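You operate a simulated robot arm through the tools that you are given. There is no shell and no other tool. Be economical: measure what you need, move in short steps, check, and stop when the job is done.

The job below is to be done with a simulated two-armed robot. You get a single attempt, and the scene is never put back.

## Task
Open the vent, set the timer to 30 minutes and turn the radio up.
Fine: grey slide wide open; hold timer and radio steady as you work them; white radio button on, volume HIGH; wooden towel arm swung out.

The check looks at the end state, three seconds after you hand in, the way a careful person would. Anything else that was tipped, shoved, dropped, spilled or broken makes it a failure. Flat cloth is picked up by pressing the open fingertips on it (5 to 10 N) and closing them slowly along it; thin cloth reads only 2 to 8 mm in the jaws.

## Robot
Two 7-joint arms with two-finger parallel grippers on one trunk, on a base that drives. Base frame: it is fixed to the floor where the robot stands at the start and does not move with it; the origin is under the middle of the robot, x ahead of it, y to its left, z up; the surface under the hand at the start is at about z = 0.84. Readings come in m, degrees, newtons and seconds.
The left shoulder is at the start at [0.05, 0.177, 1.204], the right one opposite. With the tool pointing down near the work surface each hand reaches from about 0.18 to 0.7 m from the robot's upright axis, wherever it stands, measured 20 degrees to its own side. Places, roughly: grey vent slide [0.8, 0, 1]; radio volume knob [0.5, 0, 0.9]; red timer knob [0.5, 0.3, 0.9]; shelf lamp switch [0.9, 0.4, 1.2]; white radio button [0.5, 0.1, 1]; wooden towel arm [0.6, 0.6, 1.3]; yellow radio button [0.5, 0, 1]. Payload 3.43 kg a hand.
The TCP of each hand is the grasp point between the finger pads, 0.034 m short of the fingertips. In the tool frame z runs along the fingers and y along their closing line. Largest opening 0.128 m; finger width 0.024, thickness 0.012; the body of the gripper, 0.048 by 0.13 m, starts 0.096 m behind the TCP.
Orientation is that of the tool frame in the base frame, as a unit quaternion [w, x, y, z]. With the fingers straight down and closing along the base's y, the tool's x points along the base's -x, its y along +y and its z along -z.

## Interface
- The arms move only by the tool nudge_tool. It takes "left_motion", "right_motion" or both (then of equal length, played together; a hand with none holds still); each is a list of rows, each a list of 7 numbers: the turn, a rotation vector about the tool's x, y, z in degrees, then the shift along the tool's x, y, z in m, then the closure in counts, from 0 (fully open) to 255 (shut). In form: [[rx, ry, rz, x, y, z, grip], ...]. A call has 1 to 10 rows; each row shifts and turns the commanded pose from where the row before left it, along the tool's axes as they then stand. Rows are played at 5 a second. More than 0.05 m and 8.6 degrees between two rows, or a gripper value outside its range, and nothing of the call is played. Where a pose cannot be reached the arm comes as near as it can. A force on the tool above 70 N (or 10 N above the force at the start of the call, whichever is more), or a blocked arm, ends the call early, and 0.2 s more pass. Each finger travels about 0.108 m/s and halts on what it meets, pressing with about 37 N; the grip force reading is that of the motor and also rises with nothing between the fingers. The clock runs only during rows and for 0.2 s after the last one: add rows that do not move to give the fingers time. It gives the time, the measured TCP pose, the force on the tool (base axes), the opening and the grip force at its end, in the units of the frame above (readings bear some noise), with the torque about the TCP (base axes, N m) and any sound that the robot's microphone picked up.
- Cameras (640 x 400 px; columns grow to the right, rows downward): "scene" is now at [0.1502, 0.0279, 1.3615]; the picture's right is [0.33, -0.95, 0.00], its down [-0.59, -0.20, -0.78] and it looks along [0.74, 0.26, -0.62] (base axes); focal length 238 px, centre (320, 200). "left" rides on the left gripper at [0.076, 0.011, -0.16] in its tool frame; the picture's right is [-0.15, 0.99, 0.00], its down [-0.88, -0.13, -0.46] and it looks along [-0.45, -0.07, 0.89] (tool axes); focal length 234 px, centre (320, 200). "right" rides on the right gripper at [0.076, -0.011, -0.16] in its tool frame; the picture's right is [0.15, 0.99, 0.00], its down [-0.88, 0.13, -0.46] and it looks along [-0.45, 0.07, 0.89] (tool axes); focal length 234 px, centre (320, 200). There is no depth. A picture from a camera that has moved, and an enlarged one, comes with that camera's place and axes in the base frame and with its lens.
- get_image(camera): a new picture of that camera. No time passes.
- raise_lower(by): slides the trunk up (or, below 0, down) by that many m; the arms and the scene camera ride with it, the base frame stays. It gives what a move gives, with no picture.
- base_move(legs): drives the robot by 1 to 6 legs, each [ahead, turn to the left] in m and degrees, along the robot's own axes; the way and the turn of a leg run together, so that a leg with both is an arc; at most 1.5 m and 180 degrees a leg. The arms and the cameras ride along, it lands a little off, and it stops where it bumps. It gives what a move gives.
- head_to(pan, tilt): turns the head with the scene camera to pan (to the left, within 80 degrees either way) and tilt (down, from -29 to 69), counted from straight ahead of the robot. It gives what a move gives.
- inspect(camera, box): a new picture of the part [left, top, right, bottom] of that camera's present view, enlarged. No time passes.
- sign_off(): hands the job in; it is judged then, once.

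Work in short steps. Places have to be worked out from the pictures, the camera data and where the tool is seen: move nearer, look again, correct. Check each grasp and each placing, and mend what went wrong. You have 120 turns and 88 pictures in all, those below and enlarged ones among them. Open the grippers and draw the arms clear of the work before you hand the job in, unless the task says otherwise; then end with one line.

The tools are called after ">>>" by a JSON object that holds its "name" and its "arguments". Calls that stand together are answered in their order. nudge_tool: Moves the arms, as the interface text tells. Its arguments: {"type":"object","properties":{"left_motion":{"type":"array","items":{"type":"array","items":{"type":"number"}}},"right_motion":{"type":"array","items":{"type":"array","items":{"type":"number"}}}},"required":[]} The other tools are called the same way: raise_lower (by) slides the trunk up or down; base_move (legs) drives the base; head_to (pan, tilt) turns the head that bears the scene camera; get_image (camera) takes a picture; inspect (camera, box) takes an enlarged picture of a part of a camera's view; sign_off () hands the job in.

At the start:

```text
clock: 0.0
left_position: [0.3925, 0.4196, 0.9994]
left_tool_rot: [0.001, -0.001, 1.0, 0.0]
left_ft_force: [0.1, -0.9, 0.3]
left_torque: [-0.02, -0.01, 0.06]
left_width: 0.128
left_grip_force: 0.0
right_position: [0.507, -0.0408, 1.001]
right_tool_rot: [0.001, 0.001, 1.0, 0.0]
right_ft_force: [-0.3, -0.8, 0.0]
right_torque: [0.01, 0.0, 0.04]
right_width: 0.1276
right_grip_force: 0.1
trunk travel left (down, up): [-0.375, 0.026]
robot x, y, heading: [-0.002, 0.001, 0.2]
head pan, tilt: [19.0, 38.5]
```

scene: 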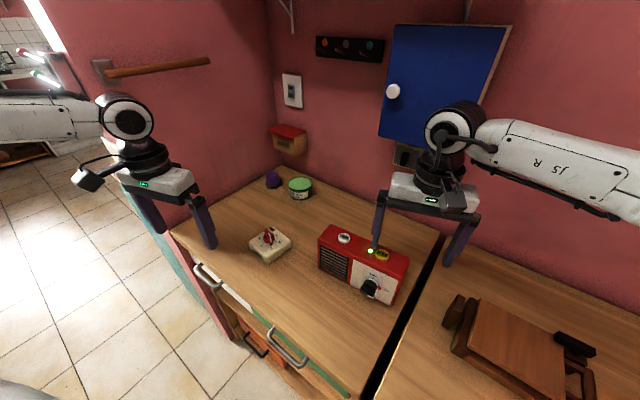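
right: 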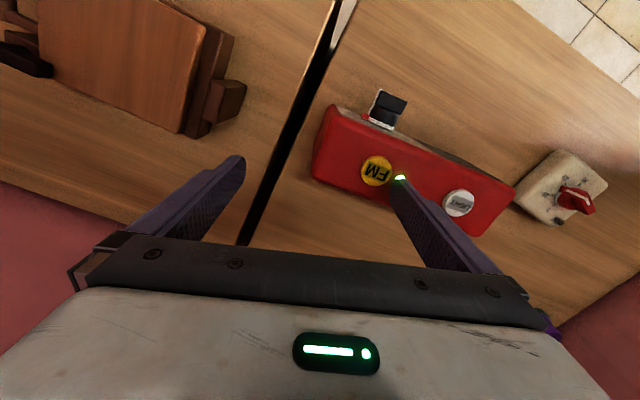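
left: 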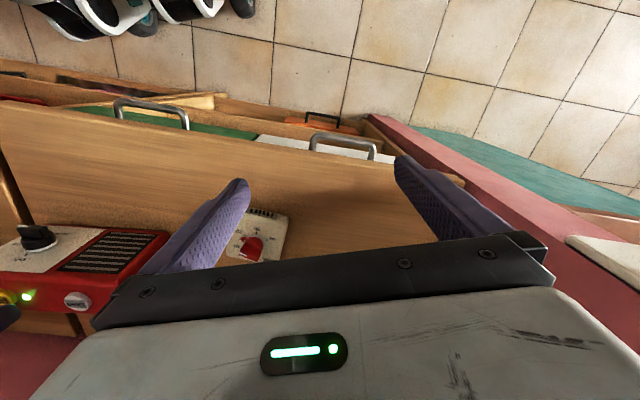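

The scene shows the timer, the radio and the wall items. I enlarge the radio/timer and the wall to read the scales.

>>> {"name": "inspect", "arguments": {"camera": "scene", "box": [230, 210, 430, 335]}}

>>> {"name": "inspect", "arguments": {"camera": "scene", "box": [80, 0, 520, 210]}}

>>> {"name": "inspect", "arguments": {"camera": "right", "box": [300, 70, 640, 280]}}

```text
3.20 times, centred on (330, 272) of scene
camera zoom: at [0.1502, 0.0279, 1.3615], right [0.33, -0.95, 0.0], down [-0.59, -0.2, -0.78], along [0.74, 0.26, -0.62], focal length 763 px, centre (288, -32)
```

zoom: 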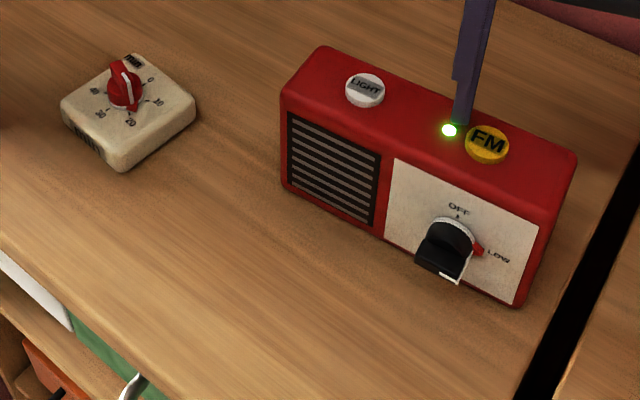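

```text
1.45 times, centred on (300, 105) of scene
camera zoom: at [0.1502, 0.0279, 1.3615], right [0.33, -0.95, 0.0], down [-0.59, -0.2, -0.78], along [0.74, 0.26, -0.62], focal length 347 px, centre (349, 338)
```

zoom: 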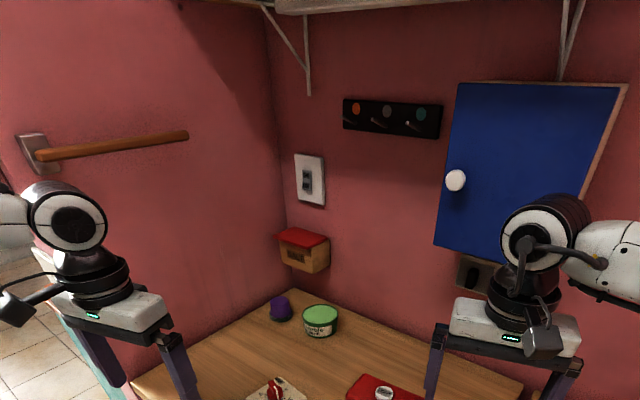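

```text
1.88 times, centred on (470, 175) of right
camera zoom: at [0.4306, -0.0523, 1.1597], right [-0.15, 0.99, 0.0], down [0.88, 0.13, 0.46], along [0.45, 0.07, -0.89], focal length 441 px, centre (38, 247)
```

zoom: 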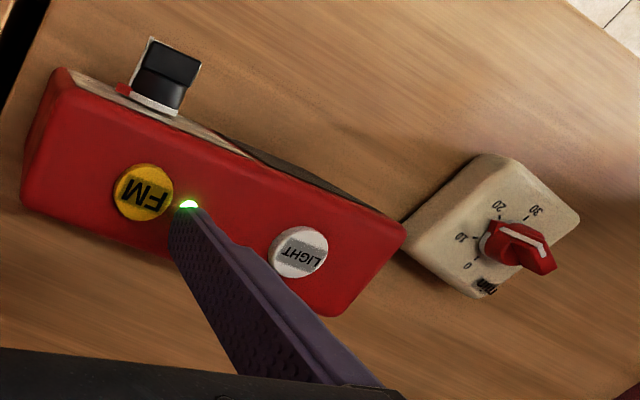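

The volume knob is on the radio's front and reads about LOW; I need closer views. I draw the right hand back and to the side so the scene camera sees the vent.

>>> {"name": "nudge_tool", "arguments": {"right_motion": [[0, 0, 0, 0, 0, -0.045, 0], [0, 0, 0, 0.03, -0.03, 0, 0], [0, 0, 0, 0.03, -0.03, 0, 0], [0, 0, 0, 0.03, -0.03, 0, 0], [0, 0, 0, 0.03, -0.03, 0, 0], [0, 0, 0, 0.03, -0.03, 0, 0]]}}

>>> {"name": "head_to", "arguments": {"pan": 10, "tilt": 25}}

>>> {"name": "get_image", "arguments": {"camera": "scene"}}

>>> {"name": "get_image", "arguments": {"camera": "right"}}

```text
clock: 1.4
left_position: [0.3931, 0.4182, 1.0007]
left_tool_rot: [-0.001, -0.001, 1.0, 0.0]
left_ft_force: [-0.7, -0.2, -0.1]
left_torque: [0.01, 0.0, -0.02]
left_width: 0.1278
left_grip_force: 0.0
right_position: [0.3568, -0.1906, 1.0457]
right_tool_rot: [0.0, 0.001, 1.0, -0.001]
right_ft_force: [-0.2, -0.2, -0.8]
right_torque: [0.03, -0.04, 0.04]
right_width: 0.1279
right_grip_force: 0.0
trunk travel left (down, up): [-0.375, 0.026]
robot x, y, heading: [0.0009, -0.0002, -0.2]
head pan, tilt: [19.0, 38.5]
```

```text
clock: 2.2
left_position: [0.392, 0.4202, 0.9995]
left_tool_rot: [0.0, 0.0, 1.0, 0.0]
left_ft_force: [-0.2, 0.2, -0.6]
left_torque: [-0.01, 0.01, -0.01]
left_width: 0.128
left_grip_force: 0.2
right_position: [0.3567, -0.1888, 1.0453]
right_tool_rot: [0.0, 0.0, 1.0, 0.001]
right_ft_force: [0.1, -0.8, -1.0]
right_torque: [0.04, 0.0, 0.01]
right_width: 0.1279
right_grip_force: 0.1
trunk travel left (down, up): [-0.375, 0.026]
robot x, y, heading: [-0.0039, -0.0001, 0.1]
head pan, tilt: [10.0, 25.0]
```

```text
81 pictures are left
camera scene: at [0.1596, 0.0159, 1.3826], right [0.17, -0.98, 0.0], down [-0.42, -0.07, -0.91], along [0.89, 0.16, -0.42], focal length 238 px, centre (320, 200)
```

scene: 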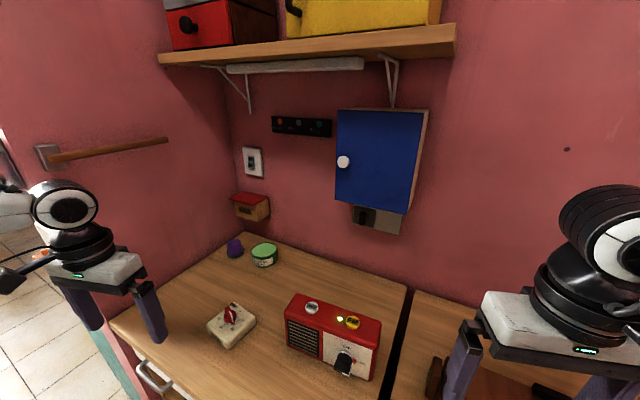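

```text
80 pictures are left
camera right: at [0.2811, -0.2008, 1.2048], right [-0.15, 0.99, 0.0], down [0.88, 0.13, 0.46], along [0.45, 0.07, -0.89], focal length 234 px, centre (320, 200)
```

right: 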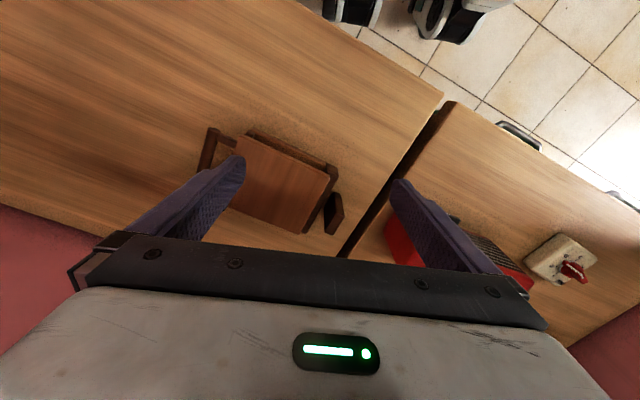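

The vent sits under the blue cabinet; I zoom on it, the towel arm, and the timer and radio.

>>> {"name": "inspect", "arguments": {"camera": "scene", "box": [320, 180, 440, 255]}}

>>> {"name": "inspect", "arguments": {"camera": "scene", "box": [20, 120, 200, 232]}}

>>> {"name": "inspect", "arguments": {"camera": "scene", "box": [200, 285, 280, 335]}}

>>> {"name": "inspect", "arguments": {"camera": "scene", "box": [275, 285, 395, 385]}}

```text
5.33 times, centred on (380, 218) of scene
camera zoom: at [0.1596, 0.0159, 1.3826], right [0.17, -0.98, 0.0], down [-0.42, -0.07, -0.91], along [0.89, 0.16, -0.42], focal length 1272 px, centre (0, 107)
```

zoom: 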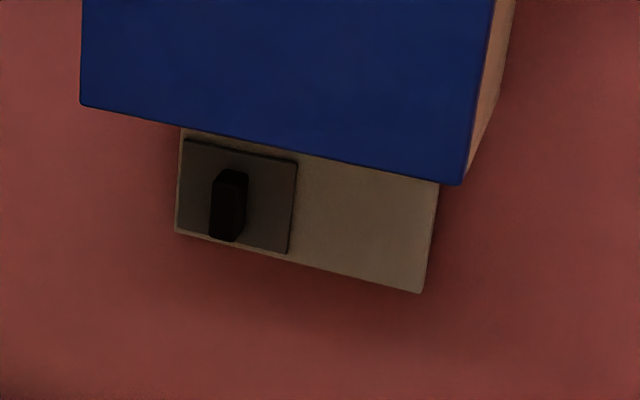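

```text
3.56 times, centred on (110, 176) of scene
camera zoom: at [0.1596, 0.0159, 1.3826], right [0.17, -0.98, 0.0], down [-0.42, -0.07, -0.91], along [0.89, 0.16, -0.42], focal length 848 px, centre (1067, 285)
```

zoom: 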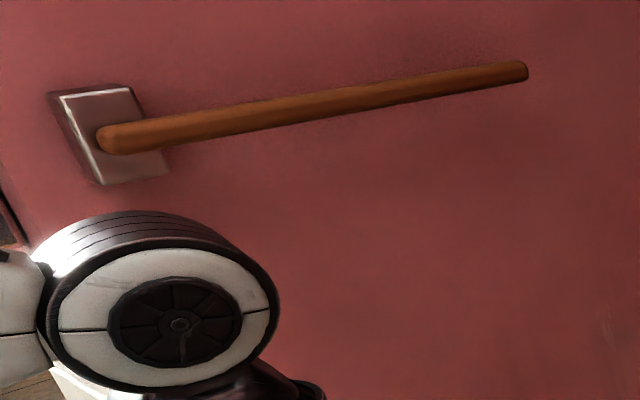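

```text
8.00 times, centred on (240, 310) of scene
camera zoom: at [0.1596, 0.0159, 1.3826], right [0.17, -0.98, 0.0], down [-0.42, -0.07, -0.91], along [0.89, 0.16, -0.42], focal length 1908 px, centre (960, -680)
```

zoom: 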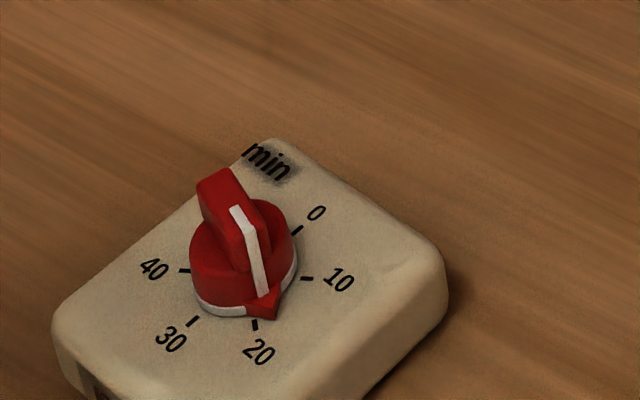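

```text
4.00 times, centred on (335, 335) of scene
camera zoom: at [0.1596, 0.0159, 1.3826], right [0.17, -0.98, 0.0], down [-0.42, -0.07, -0.91], along [0.89, 0.16, -0.42], focal length 954 px, centre (260, -340)
```

zoom: 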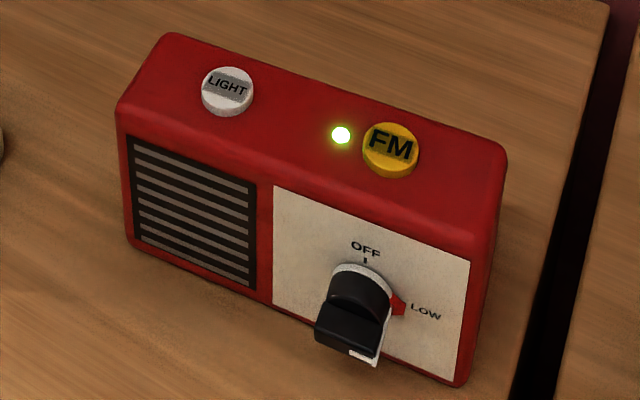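

Timer square is about 7.7 cm, centre near (0.517, 0.30), rotated ~26°, pointer just before 20. I orient the left hand to grip its body from the front-left at 40° below horizontal: yaw 26°, then tilt 50°.

>>> {"name": "nudge_tool", "arguments": {"left_motion": [[0, 0, 6.5, 0, 0, 0, 0], [0, 0, 6.5, 0, 0, 0, 0], [0, 0, 6.5, 0, 0, 0, 0], [0, 0, 6.5, 0, 0, 0, 0], [0, -8.4, 0, 0, 0, 0, 0], [0, -8.4, 0, 0, 0, 0, 0], [0, -8.4, 0, 0, 0, 0, 0], [0, -8.4, 0, 0, 0, 0, 0], [0, -8.4, 0, 0, 0, 0, 0], [0, -8, 0, 0, 0, 0, 0]]}}

>>> {"name": "get_image", "arguments": {"camera": "left"}}

>>> {"name": "get_image", "arguments": {"camera": "scene"}}

```text
clock: 4.4
left_position: [0.3942, 0.4211, 0.9998]
left_tool_rot: [0.413, 0.204, 0.883, -0.094]
left_ft_force: [0.1, 0.2, 0.5]
left_torque: [0.0, 0.01, 0.0]
left_width: 0.1278
left_grip_force: 0.1
right_position: [0.3563, -0.1903, 1.0462]
right_tool_rot: [0.0, 0.0, 1.0, 0.0]
right_ft_force: [0.3, 0.5, 0.3]
right_torque: [0.01, 0.01, 0.01]
right_width: 0.1279
right_grip_force: 0.1
trunk travel left (down, up): [-0.375, 0.026]
robot x, y, heading: [-0.0, 0.0002, 0.2]
head pan, tilt: [10.0, 25.0]
```

```text
75 pictures are left
camera left: at [0.2437, 0.5045, 1.0447], right [0.52, 0.85, 0.11], down [0.14, -0.21, 0.97], along [0.85, -0.48, -0.22], focal length 234 px, centre (320, 200)
```

left: 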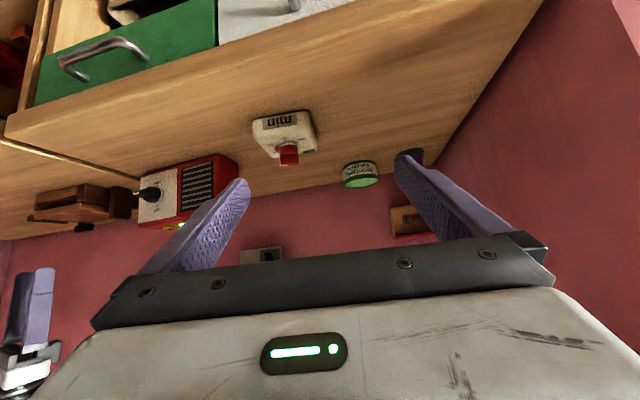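

```text
74 pictures are left
camera scene: at [0.1595, 0.0159, 1.3827], right [0.17, -0.98, 0.0], down [-0.42, -0.07, -0.91], along [0.89, 0.16, -0.42], focal length 238 px, centre (320, 200)
```

scene: 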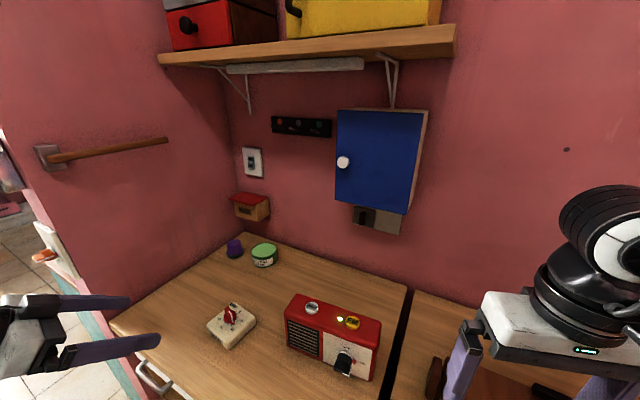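

The left hand is oriented properly. I shift it sideways in line with the timer and advance to the pre-grasp, ~10 cm short.

>>> {"name": "nudge_tool", "arguments": {"left_motion": [[0, 0, 0, 0, -0.027, 0, 0], [0, 0, 0, 0, -0.027, 0, 0], [0, 0, 0, 0, 0, 0.045, 0], [0, 0, 0, 0, 0, 0.045, 0], [0, 0, 0, 0, 0, 0, 0]]}}

>>> {"name": "get_image", "arguments": {"camera": "left"}}

>>> {"name": "inspect", "arguments": {"camera": "scene", "box": [100, 250, 300, 375]}}

```text
clock: 5.6
left_position: [0.4306, 0.3409, 0.942]
left_tool_rot: [0.413, 0.203, 0.883, -0.094]
left_ft_force: [-0.2, -0.1, 0.0]
left_torque: [0.02, -0.01, -0.02]
left_width: 0.1282
left_grip_force: 0.0
right_position: [0.3576, -0.19, 1.0445]
right_tool_rot: [0.0, 0.0, 1.0, 0.0]
right_ft_force: [-0.1, 0.7, -0.3]
right_torque: [-0.01, 0.01, 0.02]
right_width: 0.1279
right_grip_force: 0.2
trunk travel left (down, up): [-0.375, 0.026]
robot x, y, heading: [-0.0035, -0.0043, 0.1]
head pan, tilt: [10.0, 25.0]
```

```text
73 pictures are left
camera left: at [0.2813, 0.4256, 0.9883], right [0.52, 0.85, 0.11], down [0.14, -0.21, 0.97], along [0.84, -0.48, -0.23], focal length 234 px, centre (320, 200)
```

left: 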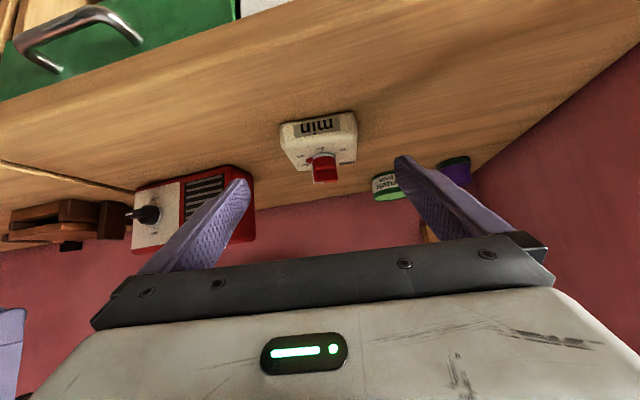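

```text
3.20 times, centred on (200, 312) of scene
camera zoom: at [0.1594, 0.0159, 1.3827], right [0.17, -0.98, 0.0], down [-0.42, -0.07, -0.91], along [0.89, 0.16, -0.42], focal length 763 px, centre (704, -160)
```

zoom: 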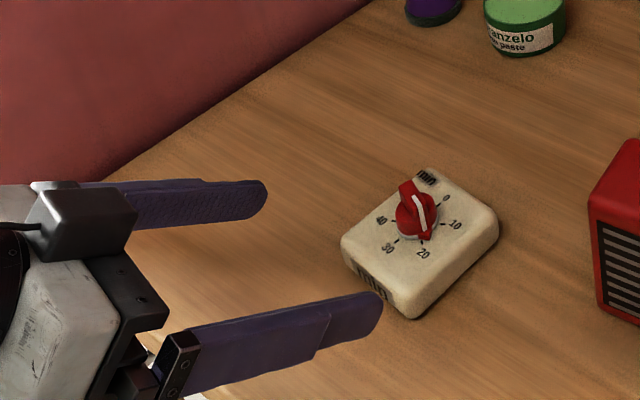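

Alignment agrees: centre (0.513, 0.297), lateral error ~3 mm. I advance the last 10 cm with the jaws open.

>>> {"name": "nudge_tool", "arguments": {"left_motion": [[0, 0, 0, 0, -0.003, 0.035, 0], [0, 0, 0, 0, 0, 0.035, 0], [0, 0, 0, 0, 0, 0.02, 0], [0, 0, 0, 0, 0, 0.012, 0], [0, 0, 0, 0, 0, 0, 0]]}}

>>> {"name": "inspect", "arguments": {"camera": "scene", "box": [100, 250, 300, 375]}}

>>> {"name": "inspect", "arguments": {"camera": "left", "box": [160, 60, 480, 260]}}

```text
clock: 6.8
left_position: [0.5, 0.303, 0.8764]
left_tool_rot: [0.412, 0.204, 0.883, -0.095]
left_ft_force: [0.3, -0.1, -0.6]
left_torque: [0.0, 0.02, 0.01]
left_width: 0.1282
left_grip_force: 0.0
right_position: [0.3567, -0.1909, 1.0448]
right_tool_rot: [0.0, 0.0, 1.0, 0.0]
right_ft_force: [-0.1, 0.2, 0.9]
right_torque: [-0.04, 0.03, -0.01]
right_width: 0.128
right_grip_force: 0.0
trunk travel left (down, up): [-0.375, 0.026]
robot x, y, heading: [0.0016, -0.0007, -0.1]
head pan, tilt: [10.0, 25.0]
```

```text
3.20 times, centred on (200, 312) of scene
camera zoom: at [0.1596, 0.0159, 1.3827], right [0.17, -0.98, 0.0], down [-0.42, -0.07, -0.91], along [0.89, 0.16, -0.42], focal length 763 px, centre (704, -160)
```

zoom: 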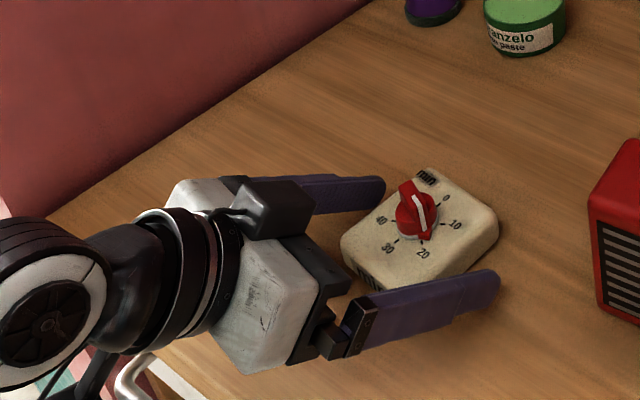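

```text
2.00 times, centred on (320, 160) of left
camera zoom: at [0.351, 0.3882, 0.9219], right [0.52, 0.85, 0.11], down [0.14, -0.21, 0.97], along [0.84, -0.48, -0.23], focal length 468 px, centre (320, 280)
```

zoom: 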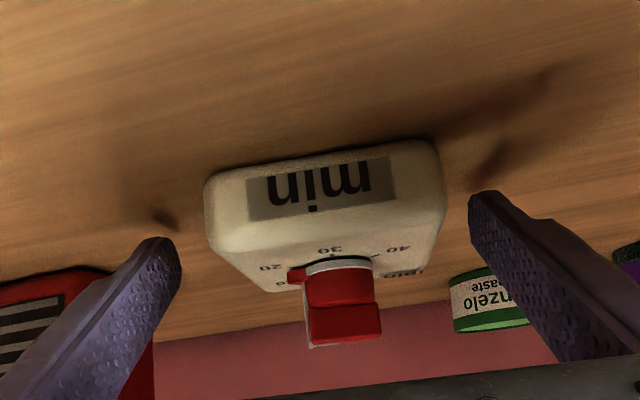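

The fingertips straddle the timer body about symmetrically. I close gently onto it.

>>> {"name": "nudge_tool", "arguments": {"left_motion": [[0, 0, 0, 0, 0, 0, 50], [0, 0, 0, 0, 0, 0, 90], [0, 0, 0, 0, 0, 0, 105], [0, 0, 0, 0, 0, 0, 120], [0, 0, 0, 0, 0, 0, 135], [0, 0, 0, 0, 0, 0, 135]]}}

>>> {"name": "inspect", "arguments": {"camera": "scene", "box": [140, 270, 290, 364]}}

```text
clock: 8.2
left_position: [0.4996, 0.3038, 0.8785]
left_tool_rot: [0.413, 0.203, 0.883, -0.094]
left_ft_force: [2.0, 0.4, 1.3]
left_torque: [-0.12, 0.08, 0.08]
left_width: 0.0857
left_grip_force: 37.2
right_position: [0.3578, -0.1905, 1.0455]
right_tool_rot: [0.0, 0.0, 1.0, 0.0]
right_ft_force: [0.2, -0.3, -0.6]
right_torque: [0.04, 0.01, 0.02]
right_width: 0.1282
right_grip_force: 0.1
trunk travel left (down, up): [-0.375, 0.026]
robot x, y, heading: [0.0007, 0.0044, 0.1]
head pan, tilt: [10.0, 25.0]
```

```text
4.26 times, centred on (215, 317) of scene
camera zoom: at [0.1596, 0.0158, 1.3827], right [0.17, -0.98, 0.0], down [-0.42, -0.07, -0.91], along [0.89, 0.16, -0.42], focal length 1015 px, centre (767, -298)
```

zoom: 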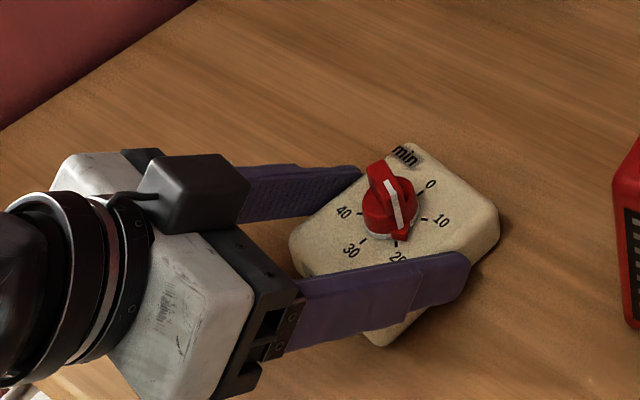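

Timer is held (opening 0.086). From the tick positions: 60° per 10 min, pointer at ≈18 min, 30 is ≈72° clockwise, knob axis at about (0.515, 0.30). I bring the right hand up and over toward it.

>>> {"name": "nudge_tool", "arguments": {"right_motion": [[0, 0, 0, 0, 0, -0.045, 0], [0, 0, 0, -0.0144, 0.0445, 0, 0], [0, 0, 0, -0.0144, 0.0445, 0, 0], [0, 0, 0, -0.0144, 0.0445, 0, 0], [0, 0, 0, -0.0144, 0.0445, 0, 0], [0, 0, 0, -0.0144, 0.0445, 0, 0], [0, 0, 0, -0.0144, 0.0445, 0, 0], [0, 0, 0, -0.0144, 0.0445, 0, 0], [0, 0, 0, -0.0144, 0.0445, 0, 100], [0, 0, 0, -0.0144, 0.0445, 0, 150]]}}

>>> {"name": "get_image", "arguments": {"camera": "right"}}

>>> {"name": "get_image", "arguments": {"camera": "scene"}}

```text
clock: 10.6
left_position: [0.5002, 0.3028, 0.8765]
left_tool_rot: [0.412, 0.204, 0.883, -0.094]
left_ft_force: [0.4, 0.7, 1.1]
left_torque: [-0.03, 0.13, 0.0]
left_width: 0.0855
left_grip_force: 36.5
right_position: [0.495, 0.1258, 1.0906]
right_tool_rot: [-0.003, 0.035, 0.999, 0.007]
right_ft_force: [0.6, 0.1, -0.4]
right_torque: [0.01, 0.0, 0.01]
right_width: 0.0528
right_grip_force: 0.1
right hand out of reach, approached as far as the arm can: row 9, 10
trunk travel left (down, up): [-0.375, 0.026]
robot x, y, heading: [0.0038, 0.0032, -0.1]
head pan, tilt: [10.0, 25.0]
stopped in row 10 (right hand): the arm was blocked; the commanded pose is now the measured one
```

```text
68 pictures are left
camera right: at [0.4199, 0.1181, 1.2517], right [-0.08, 1.0, 0.02], down [0.89, 0.06, 0.45], along [0.45, 0.05, -0.89], focal length 234 px, centre (320, 200)
```

right: 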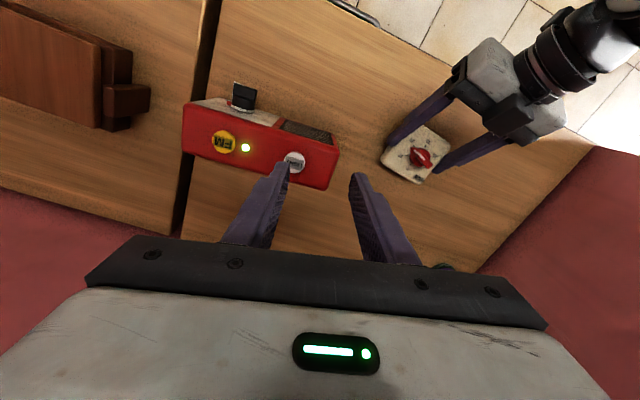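

```text
67 pictures are left
camera scene: at [0.1598, 0.0155, 1.3826], right [0.17, -0.98, 0.0], down [-0.42, -0.07, -0.91], along [0.89, 0.16, -0.42], focal length 238 px, centre (320, 200)
```

scene: 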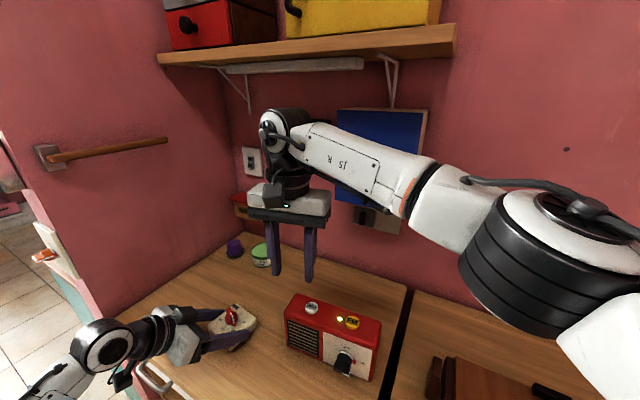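

The right arm cannot reach over the timer, so I swap roles: right hand will hold the timer tilted from the right, left hand turns the knob from above. Release and back the left off; right begins yawing.

>>> {"name": "nudge_tool", "arguments": {"left_motion": [[0, 0, 0, 0, 0, 0, 90], [0, 0, 0, 0, 0, 0, 40], [0, 0, 0, 0, 0, 0, 0], [0, 0, 0, 0, 0, -0.04, 0], [0, 0, 0, 0, 0, -0.045, 0], [0, 0, 0, 0, 0, -0.045, 0], [0, 0, 0, 0, 0, -0.03, 0], [0, 8, 0, 0, 0, 0, 0], [0, 8, 0, 0, 0, 0, 0], [0, 8, 0, 0, 0, 0, 0]], "right_motion": [[0, 0, 0, 0, 0, 0, 0], [0, 0, 0, 0, -0.03, 0, 0], [0, 0, -8.5, 0, 0, 0, 0], [0, 0, -8.5, 0, 0, 0, 0], [0, 0, -8.5, 0, 0, 0, 0], [0, 0, -8.5, 0, 0, 0, 0], [0, 0, -8.5, 0, 0, 0, 0], [0, 0, -8.5, 0, 0, 0, 0], [0, 0, -8.5, 0, 0, 0, 0], [0, 0, -8.5, 0, 0, 0, 0]]}}

>>> {"name": "get_image", "arguments": {"camera": "scene"}}

```text
clock: 12.8
left_position: [0.3886, 0.3568, 0.9805]
left_tool_rot: [0.219, 0.219, 0.95, -0.05]
left_ft_force: [-0.2, 0.1, 0.6]
left_torque: [0.0, -0.01, -0.01]
left_width: 0.1281
left_grip_force: 0.1
right_position: [0.4913, 0.0993, 1.0922]
right_tool_rot: [0.0, -0.469, 0.883, 0.008]
right_ft_force: [-0.6, -0.5, 0.0]
right_torque: [0.02, 0.04, -0.02]
right_width: 0.128
right_grip_force: 0.1
right hand out of reach, approached as far as the arm can: row 10
trunk travel left (down, up): [-0.375, 0.026]
robot x, y, heading: [0.0001, -0.0005, -0.1]
head pan, tilt: [10.0, 25.0]
```

```text
66 pictures are left
camera scene: at [0.1602, 0.0155, 1.3825], right [0.17, -0.98, 0.0], down [-0.42, -0.07, -0.91], along [0.89, 0.16, -0.42], focal length 238 px, centre (320, 200)
```

scene: 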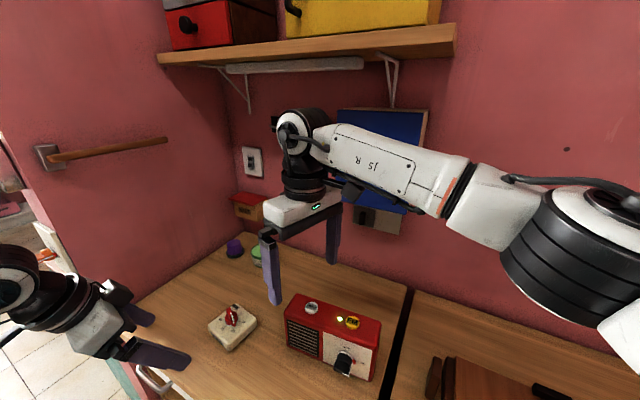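

Right yaw is ~146° with the last row limited by reach. I now tilt the right hand (which brings its wrist closer) and finish bringing the left to vertical.

>>> {"name": "nudge_tool", "arguments": {"right_motion": [[0, -8.4, 0, 0, 0, 0, 0], [0, -8.4, 0, 0, 0, 0, 0], [0, -8.4, 0, 0, 0, 0, 0], [0, -8.4, 0, 0, 0, 0, 0], [0, -8.4, 0, 0, 0, 0, 0], [0, -8.0, 0, 0, 0, 0, 0], [0, -8.0, 0, 0, 0, 0, 0], [0, 0, 0, 0, 0, 0, 0]], "left_motion": [[0, 8.5, 0, 0, 0, 0, 0], [0, 8.5, 0, 0, 0, 0, 0], [0, 8.5, 0, 0, 0, 0, 0], [0, 0.5, -8.5, 0, 0, 0, 0], [0, 0, -8.5, 0, 0, 0, 0], [0, 0, -8.5, 0, 0, 0, 0], [0, 0, -8.5, 0, 0, 0, 0], [0, 0, -8.5, 0, 0, 0, 0]]}}

>>> {"name": "get_image", "arguments": {"camera": "right"}}

>>> {"name": "get_image", "arguments": {"camera": "scene"}}

```text
clock: 14.6
left_position: [0.39, 0.3574, 0.9812]
left_tool_rot: [0.0, -0.146, 0.989, 0.0]
left_ft_force: [-0.1, -0.3, -0.7]
left_torque: [-0.05, 0.0, 0.01]
left_width: 0.1281
left_grip_force: 0.1
right_position: [0.4909, 0.0985, 1.0913]
right_tool_rot: [0.431, -0.406, 0.771, 0.233]
right_ft_force: [0.4, -0.1, -0.2]
right_torque: [-0.01, 0.0, -0.03]
right_width: 0.1279
right_grip_force: 0.1
trunk travel left (down, up): [-0.375, 0.026]
robot x, y, heading: [-0.0015, -0.0014, 0.0]
head pan, tilt: [10.0, 25.0]
```

```text
65 pictures are left
camera right: at [0.4023, -0.0523, 1.1099], right [-0.86, 0.49, -0.11], down [-0.06, 0.12, 0.99], along [0.5, 0.86, -0.08], focal length 234 px, centre (320, 200)
```

right: 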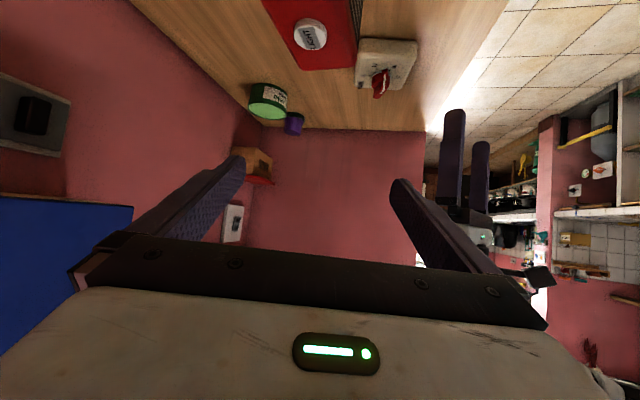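

```text
64 pictures are left
camera scene: at [0.1596, 0.0161, 1.3827], right [0.17, -0.98, 0.0], down [-0.42, -0.07, -0.91], along [0.89, 0.16, -0.42], focal length 238 px, centre (320, 200)
```

scene: 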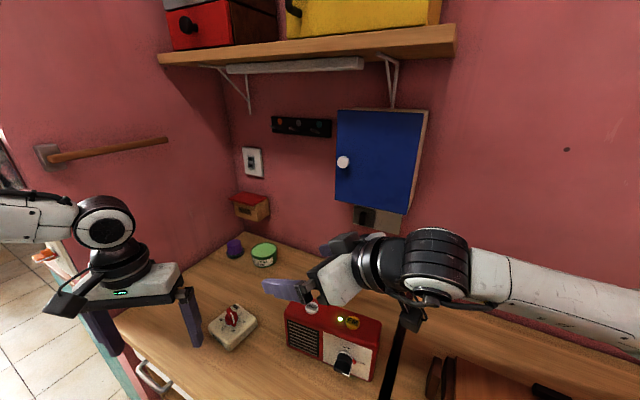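

Right is in a good tilted pose (azimuth ~146°, 31° below horizontal). I correct yaw by 8.7° about vertical, and bring it above the timer; left shifts back a bit to leave room.

>>> {"name": "nudge_tool", "arguments": {"right_motion": [[-3.7, 0, -2.25, 0, 0, 0, 0], [-3.7, 0, -2.25, 0, 0, 0, 0], [0, 0, 0, -0.002, 0.015, 0.045, 0], [0, 0, 0, -0.002, 0.015, 0.045, 0], [0, 0, 0, -0.002, 0.015, 0.045, 0], [0, 0, 0, -0.002, 0.015, 0.045, 0], [0, 0, 0, -0.001, 0.005, 0.024, 0], [0, 0, 0, 0, 0, 0, 0]], "left_motion": [[0, 0, 0, 0.04, 0, 0, 0], [0, 0, 0, 0, 0, -0.04, 0], [0, 0, 0, 0, 0, -0.04, 0], [0, 0, 0, 0, 0, -0.04, 0], [0, 0, 0, 0, 0, 0, 0], [0, 0, 0, 0, 0, 0, 0], [0, 0, 0, 0, 0, 0, 0], [0, 0, 0, 0, 0, 0, 0]]}}

>>> {"name": "get_image", "arguments": {"camera": "right"}}

>>> {"name": "get_image", "arguments": {"camera": "scene"}}

```text
clock: 16.4
left_position: [0.3527, 0.3449, 1.0987]
left_tool_rot: [0.0, -0.143, 0.99, 0.0]
left_ft_force: [0.3, 0.1, 0.6]
left_torque: [-0.01, 0.0, 0.01]
left_width: 0.1278
left_grip_force: 0.1
right_position: [0.509, 0.2892, 0.9934]
right_tool_rot: [0.411, -0.464, 0.739, 0.266]
right_ft_force: [-0.3, -0.1, -0.2]
right_torque: [0.01, -0.01, 0.01]
right_width: 0.1281
right_grip_force: 0.0
trunk travel left (down, up): [-0.375, 0.026]
robot x, y, heading: [-0.0018, 0.002, -0.1]
head pan, tilt: [10.0, 25.0]
```

```text
63 pictures are left
camera right: at [0.4442, 0.1252, 1.0119], right [-0.93, 0.36, -0.11], down [-0.08, 0.11, 0.99], along [0.37, 0.93, -0.08], focal length 234 px, centre (320, 200)
```

right: 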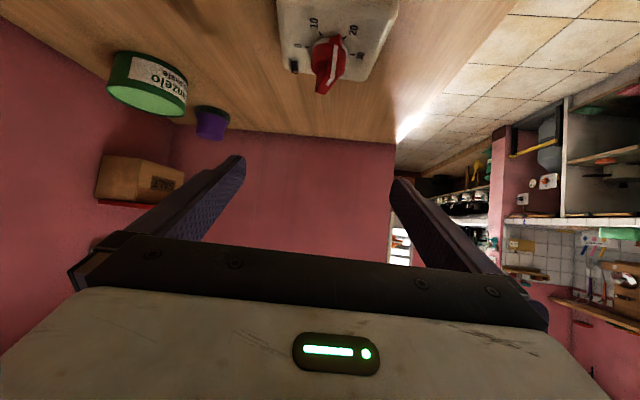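

```text
62 pictures are left
camera scene: at [0.1596, 0.0157, 1.3827], right [0.17, -0.98, 0.0], down [-0.42, -0.07, -0.91], along [0.89, 0.16, -0.42], focal length 238 px, centre (320, 200)
```

scene: 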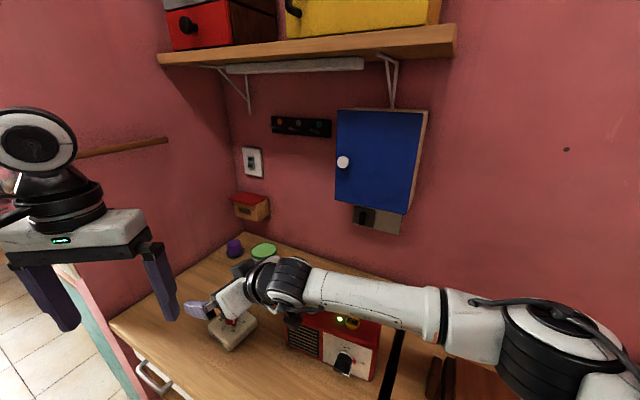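

The right hand is above the timer, but its wrist camera hangs near the radio's front-left. I check clearance from the left camera before descending.

>>> {"name": "get_image", "arguments": {"camera": "left"}}

>>> {"name": "inspect", "arguments": {"camera": "scene", "box": [170, 230, 410, 390]}}

```text
61 pictures are left
camera left: at [0.2763, 0.3348, 1.2592], right [-0.14, 0.99, 0.0], down [0.88, 0.13, 0.46], along [0.45, 0.06, -0.89], focal length 234 px, centre (320, 200)
```

left: 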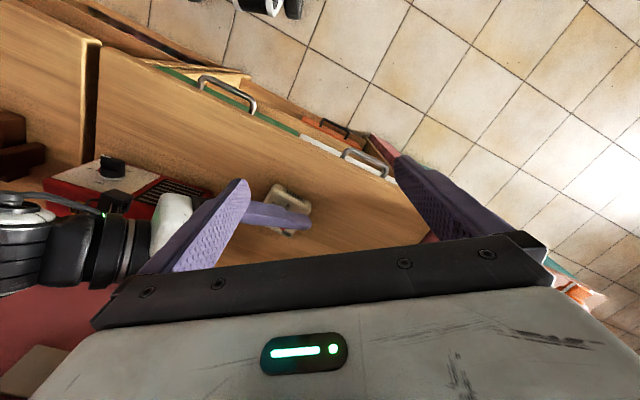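

```text
2.50 times, centred on (290, 310) of scene
camera zoom: at [0.1596, 0.0157, 1.3827], right [0.17, -0.98, 0.0], down [-0.42, -0.07, -0.91], along [0.89, 0.16, -0.42], focal length 596 px, centre (395, -75)
```

zoom: 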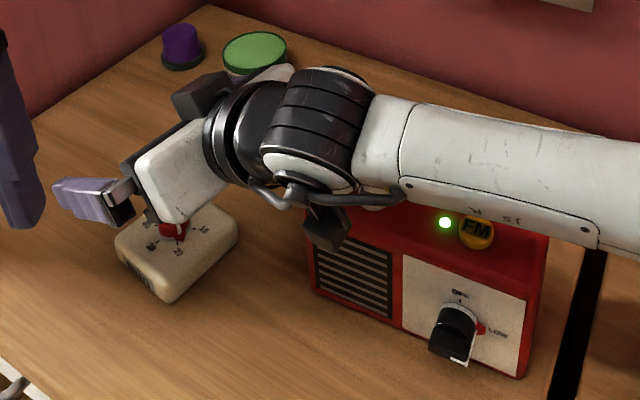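

The wrist would come down on the radio at this shallow angle. I steepen the right hand to ~50° below horizontal and grip the timer nearer its right side; descend half way first.

>>> {"name": "nudge_tool", "arguments": {"right_motion": [[0, 6.4, 0, 0, 0, 0, 0], [0, 6.4, 0, 0, 0, 0, 0], [0, 6.4, 0, 0, 0, 0, 0], [0, 0, 0, 0.023, 0, 0.02, 0], [0, 0, 0, 0.023, 0, 0.02, 0], [0, 0, 0, 0, 0, 0, 0]]}}

>>> {"name": "get_image", "arguments": {"camera": "right"}}

>>> {"name": "inspect", "arguments": {"camera": "scene", "box": [170, 230, 410, 390]}}

```text
clock: 17.8
left_position: [0.352, 0.3461, 1.0984]
left_tool_rot: [0.0, -0.143, 0.99, -0.001]
left_ft_force: [-0.3, 0.0, 0.2]
left_torque: [0.01, 0.03, -0.02]
left_width: 0.128
left_grip_force: 0.1
right_position: [0.5038, 0.2803, 0.9337]
right_tool_rot: [0.282, -0.502, 0.796, 0.185]
right_ft_force: [0.2, -0.5, -0.1]
right_torque: [-0.01, 0.01, 0.02]
right_width: 0.1281
right_grip_force: 0.1
trunk travel left (down, up): [-0.375, 0.026]
robot x, y, heading: [0.0022, -0.0039, -0.1]
head pan, tilt: [10.0, 25.0]
```

```text
59 pictures are left
camera right: at [0.445, 0.1312, 1.0088], right [-0.94, 0.32, -0.08], down [0.06, 0.41, 0.91], along [0.33, 0.86, -0.4], focal length 234 px, centre (320, 200)
```

right: 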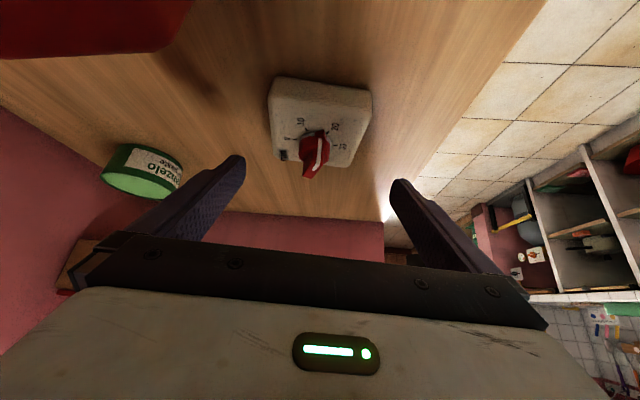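

```text
2.50 times, centred on (290, 310) of scene
camera zoom: at [0.1596, 0.0158, 1.3827], right [0.17, -0.98, 0.0], down [-0.42, -0.07, -0.91], along [0.89, 0.16, -0.42], focal length 596 px, centre (395, -75)
```

zoom: 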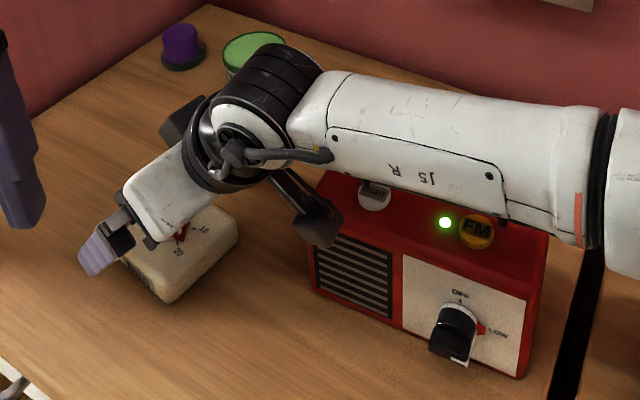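

Timer is centred and aligned between the fingers. I descend the remaining 5.5 cm.

>>> {"name": "nudge_tool", "arguments": {"right_motion": [[0, 0, 0, 0.018, 0, 0.021, 0], [0, 0, 0, 0.011, 0, 0.013, 0], [0, 0, 0, 0.006, 0, 0.007, 0], [0, 0, 0, 0, 0, 0, 0]]}}

>>> {"name": "get_image", "arguments": {"camera": "right"}}

>>> {"name": "inspect", "arguments": {"camera": "scene", "box": [170, 230, 410, 390]}}

```text
clock: 18.8
left_position: [0.3525, 0.3459, 1.0982]
left_tool_rot: [0.001, -0.143, 0.99, 0.0]
left_ft_force: [0.4, 0.0, 0.7]
left_torque: [0.03, 0.01, 0.02]
left_width: 0.128
left_grip_force: 0.0
right_position: [0.502, 0.2797, 0.8802]
right_tool_rot: [0.282, -0.501, 0.797, 0.185]
right_ft_force: [-0.8, 0.3, -0.2]
right_torque: [0.03, 0.0, -0.02]
right_width: 0.128
right_grip_force: 0.0
trunk travel left (down, up): [-0.375, 0.026]
robot x, y, heading: [-0.0002, -0.0, 0.2]
head pan, tilt: [10.0, 25.0]
```

```text
57 pictures are left
camera right: at [0.4449, 0.1297, 0.9547], right [-0.94, 0.32, -0.08], down [0.06, 0.4, 0.91], along [0.33, 0.86, -0.4], focal length 234 px, centre (320, 200)
```

right: 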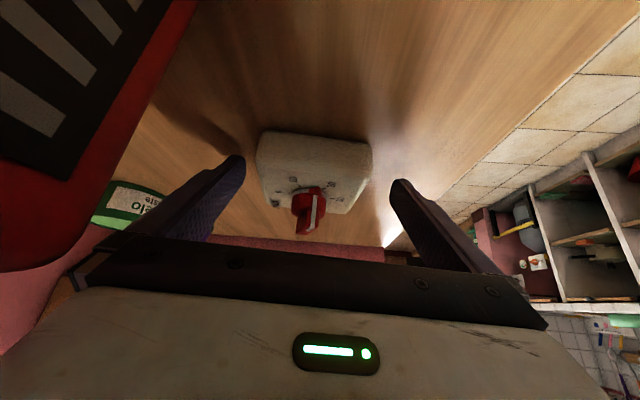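

```text
2.50 times, centred on (290, 310) of scene
camera zoom: at [0.1597, 0.0159, 1.3827], right [0.17, -0.98, 0.0], down [-0.42, -0.07, -0.91], along [0.89, 0.16, -0.42], focal length 596 px, centre (395, -75)
```

zoom: 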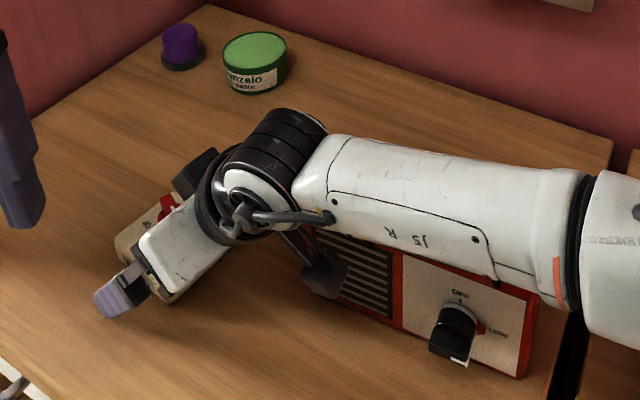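

No contact with anything; the timer is between the fingers. I close the right hand on it gently.

>>> {"name": "nudge_tool", "arguments": {"right_motion": [[0, 0, 0, 0, 0, 0, 50], [0, 0, 0, 0, 0, 0, 80], [0, 0, 0, 0, 0, 0, 95], [0, 0, 0, 0, 0, 0, 110], [0, 0, 0, 0, 0, 0, 130], [0, 0, 0, 0, 0, 0, 130]]}}

>>> {"name": "get_image", "arguments": {"camera": "right"}}

>>> {"name": "get_image", "arguments": {"camera": "left"}}

```text
clock: 20.2
left_position: [0.3526, 0.3456, 1.0989]
left_tool_rot: [0.0, -0.144, 0.99, 0.0]
left_ft_force: [0.4, -0.2, 1.0]
left_torque: [-0.01, 0.01, 0.05]
left_width: 0.1279
left_grip_force: 0.0
right_position: [0.5038, 0.2792, 0.8797]
right_tool_rot: [0.282, -0.501, 0.797, 0.184]
right_ft_force: [0.8, -0.9, -0.5]
right_torque: [-0.06, -0.09, -0.05]
right_width: 0.0855
right_grip_force: 36.7
trunk travel left (down, up): [-0.375, 0.026]
robot x, y, heading: [0.0004, 0.0019, 0.1]
head pan, tilt: [10.0, 25.0]
```

```text
55 pictures are left
camera right: at [0.4449, 0.1297, 0.9549], right [-0.94, 0.32, -0.08], down [0.06, 0.4, 0.91], along [0.33, 0.86, -0.4], focal length 234 px, centre (320, 200)
```

right: 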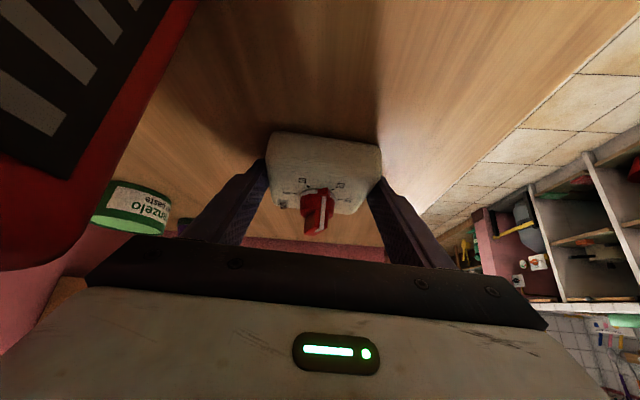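

```text
54 pictures are left
camera left: at [0.2764, 0.3349, 1.2591], right [-0.14, 0.99, 0.0], down [0.88, 0.13, 0.46], along [0.45, 0.06, -0.89], focal length 234 px, centre (320, 200)
```

left: 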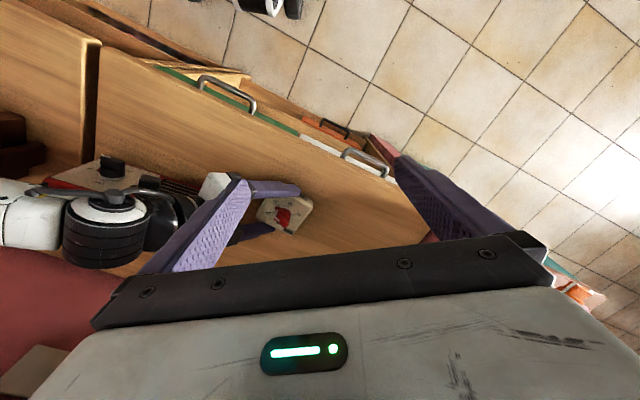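

Held firmly (0.0855). I enlarge the left view of the timer to fix the knob's location and pointer angle.

>>> {"name": "inspect", "arguments": {"camera": "left", "box": [230, 170, 330, 250]}}

>>> {"name": "inspect", "arguments": {"camera": "scene", "box": [190, 280, 290, 350]}}

```text
5.00 times, centred on (280, 210) of left
camera zoom: at [0.2764, 0.3349, 1.2591], right [-0.14, 0.99, 0.0], down [0.88, 0.13, 0.46], along [0.45, 0.06, -0.89], focal length 1171 px, centre (520, 150)
```

zoom: 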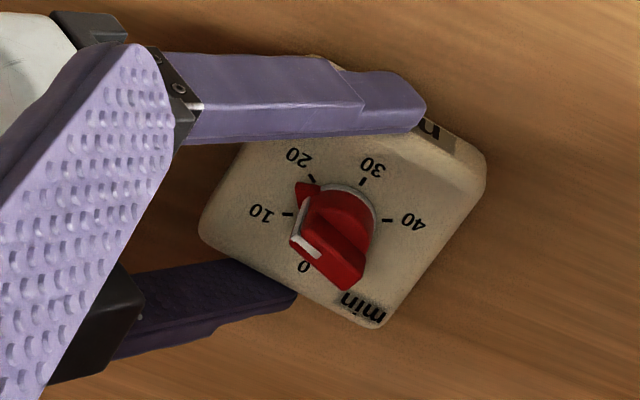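

```text
5.71 times, centred on (240, 315) of scene
camera zoom: at [0.1597, 0.0158, 1.3827], right [0.17, -0.98, 0.0], down [-0.42, -0.07, -0.91], along [0.89, 0.16, -0.42], focal length 1363 px, centre (777, -457)
```

zoom: 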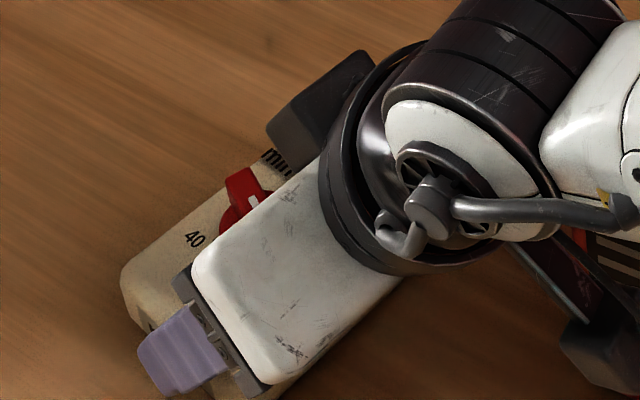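

Knob axis ≈ (0.5075, 0.297), bar azimuth ≈ 49°, bar top ≈ z 0.91. I bring the left hand over it at a safe height, partly closed, and yaw it so the jaws close across the bar.

>>> {"name": "nudge_tool", "arguments": {"left_motion": [[0, 0, 0, -0.034, -0.0227, 0, 60], [0, 0, 0, -0.034, -0.0227, 0, 100], [0, 0, 0, -0.034, -0.0227, 0, 130], [0, 0, 0, -0.034, -0.0227, 0, 155], [0, 0, -8.3, 0, 0, 0, 155], [0, 0, -8.3, 0, 0, 0, 155], [0, 0, -8.3, 0, 0, 0, 155], [0, 0, -8.1, 0, 0, 0, 155], [0, 0, 0, 0, 0, 0.03, 155]]}}

>>> {"name": "get_image", "arguments": {"camera": "left"}}

>>> {"name": "get_image", "arguments": {"camera": "scene"}}

```text
clock: 22.2
left_position: [0.5079, 0.2956, 1.0723]
left_tool_rot: [0.0, -0.42, 0.907, -0.001]
left_ft_force: [0.1, -0.9, -0.8]
left_torque: [-0.02, -0.02, 0.02]
left_width: 0.0503
left_grip_force: 0.0
right_position: [0.5025, 0.2791, 0.8792]
right_tool_rot: [0.282, -0.502, 0.797, 0.184]
right_ft_force: [0.4, 0.9, -0.2]
right_torque: [0.01, -0.06, 0.01]
right_width: 0.0856
right_grip_force: 37.0
trunk travel left (down, up): [-0.375, 0.026]
robot x, y, heading: [0.0011, -0.0023, -0.1]
head pan, tilt: [10.0, 25.0]
```

```text
51 pictures are left
camera left: at [0.4496, 0.2458, 1.2311], right [-0.66, 0.75, 0.0], down [0.67, 0.59, 0.46], along [0.34, 0.3, -0.89], focal length 234 px, centre (320, 200)
```

left: 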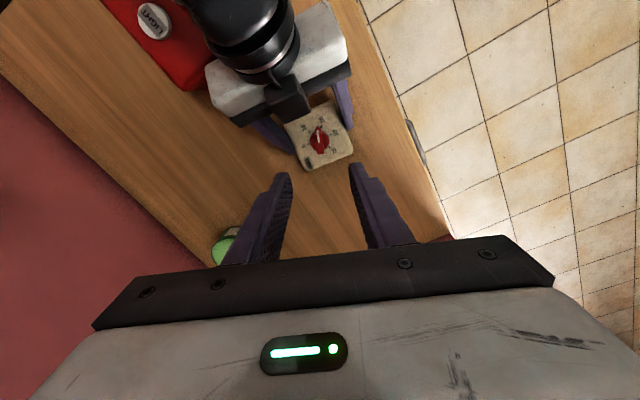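

```text
50 pictures are left
camera scene: at [0.1598, 0.016, 1.3827], right [0.17, -0.98, 0.0], down [-0.42, -0.07, -0.91], along [0.89, 0.16, -0.42], focal length 238 px, centre (320, 200)
```

scene: 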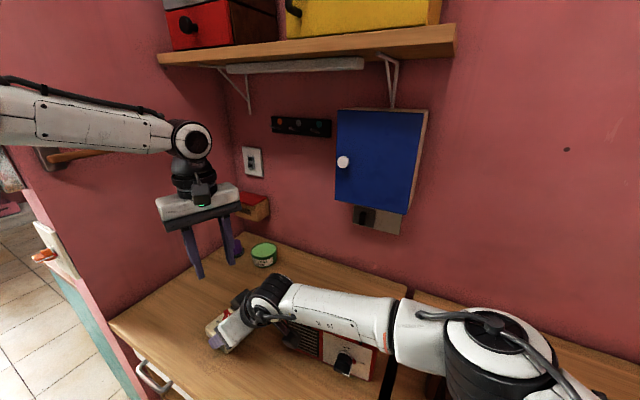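

A clear top view; the bar is lined up with the jaws. I enlarge to measure angle and offsets.

>>> {"name": "inspect", "arguments": {"camera": "left", "box": [250, 60, 390, 180]}}

```text
3.33 times, centred on (320, 120) of left
camera zoom: at [0.4496, 0.2458, 1.2311], right [-0.66, 0.75, 0.0], down [0.67, 0.59, 0.46], along [0.34, 0.3, -0.89], focal length 781 px, centre (320, 467)
```

zoom: 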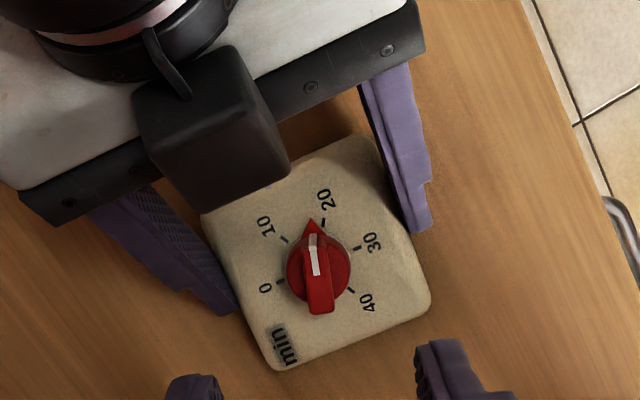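

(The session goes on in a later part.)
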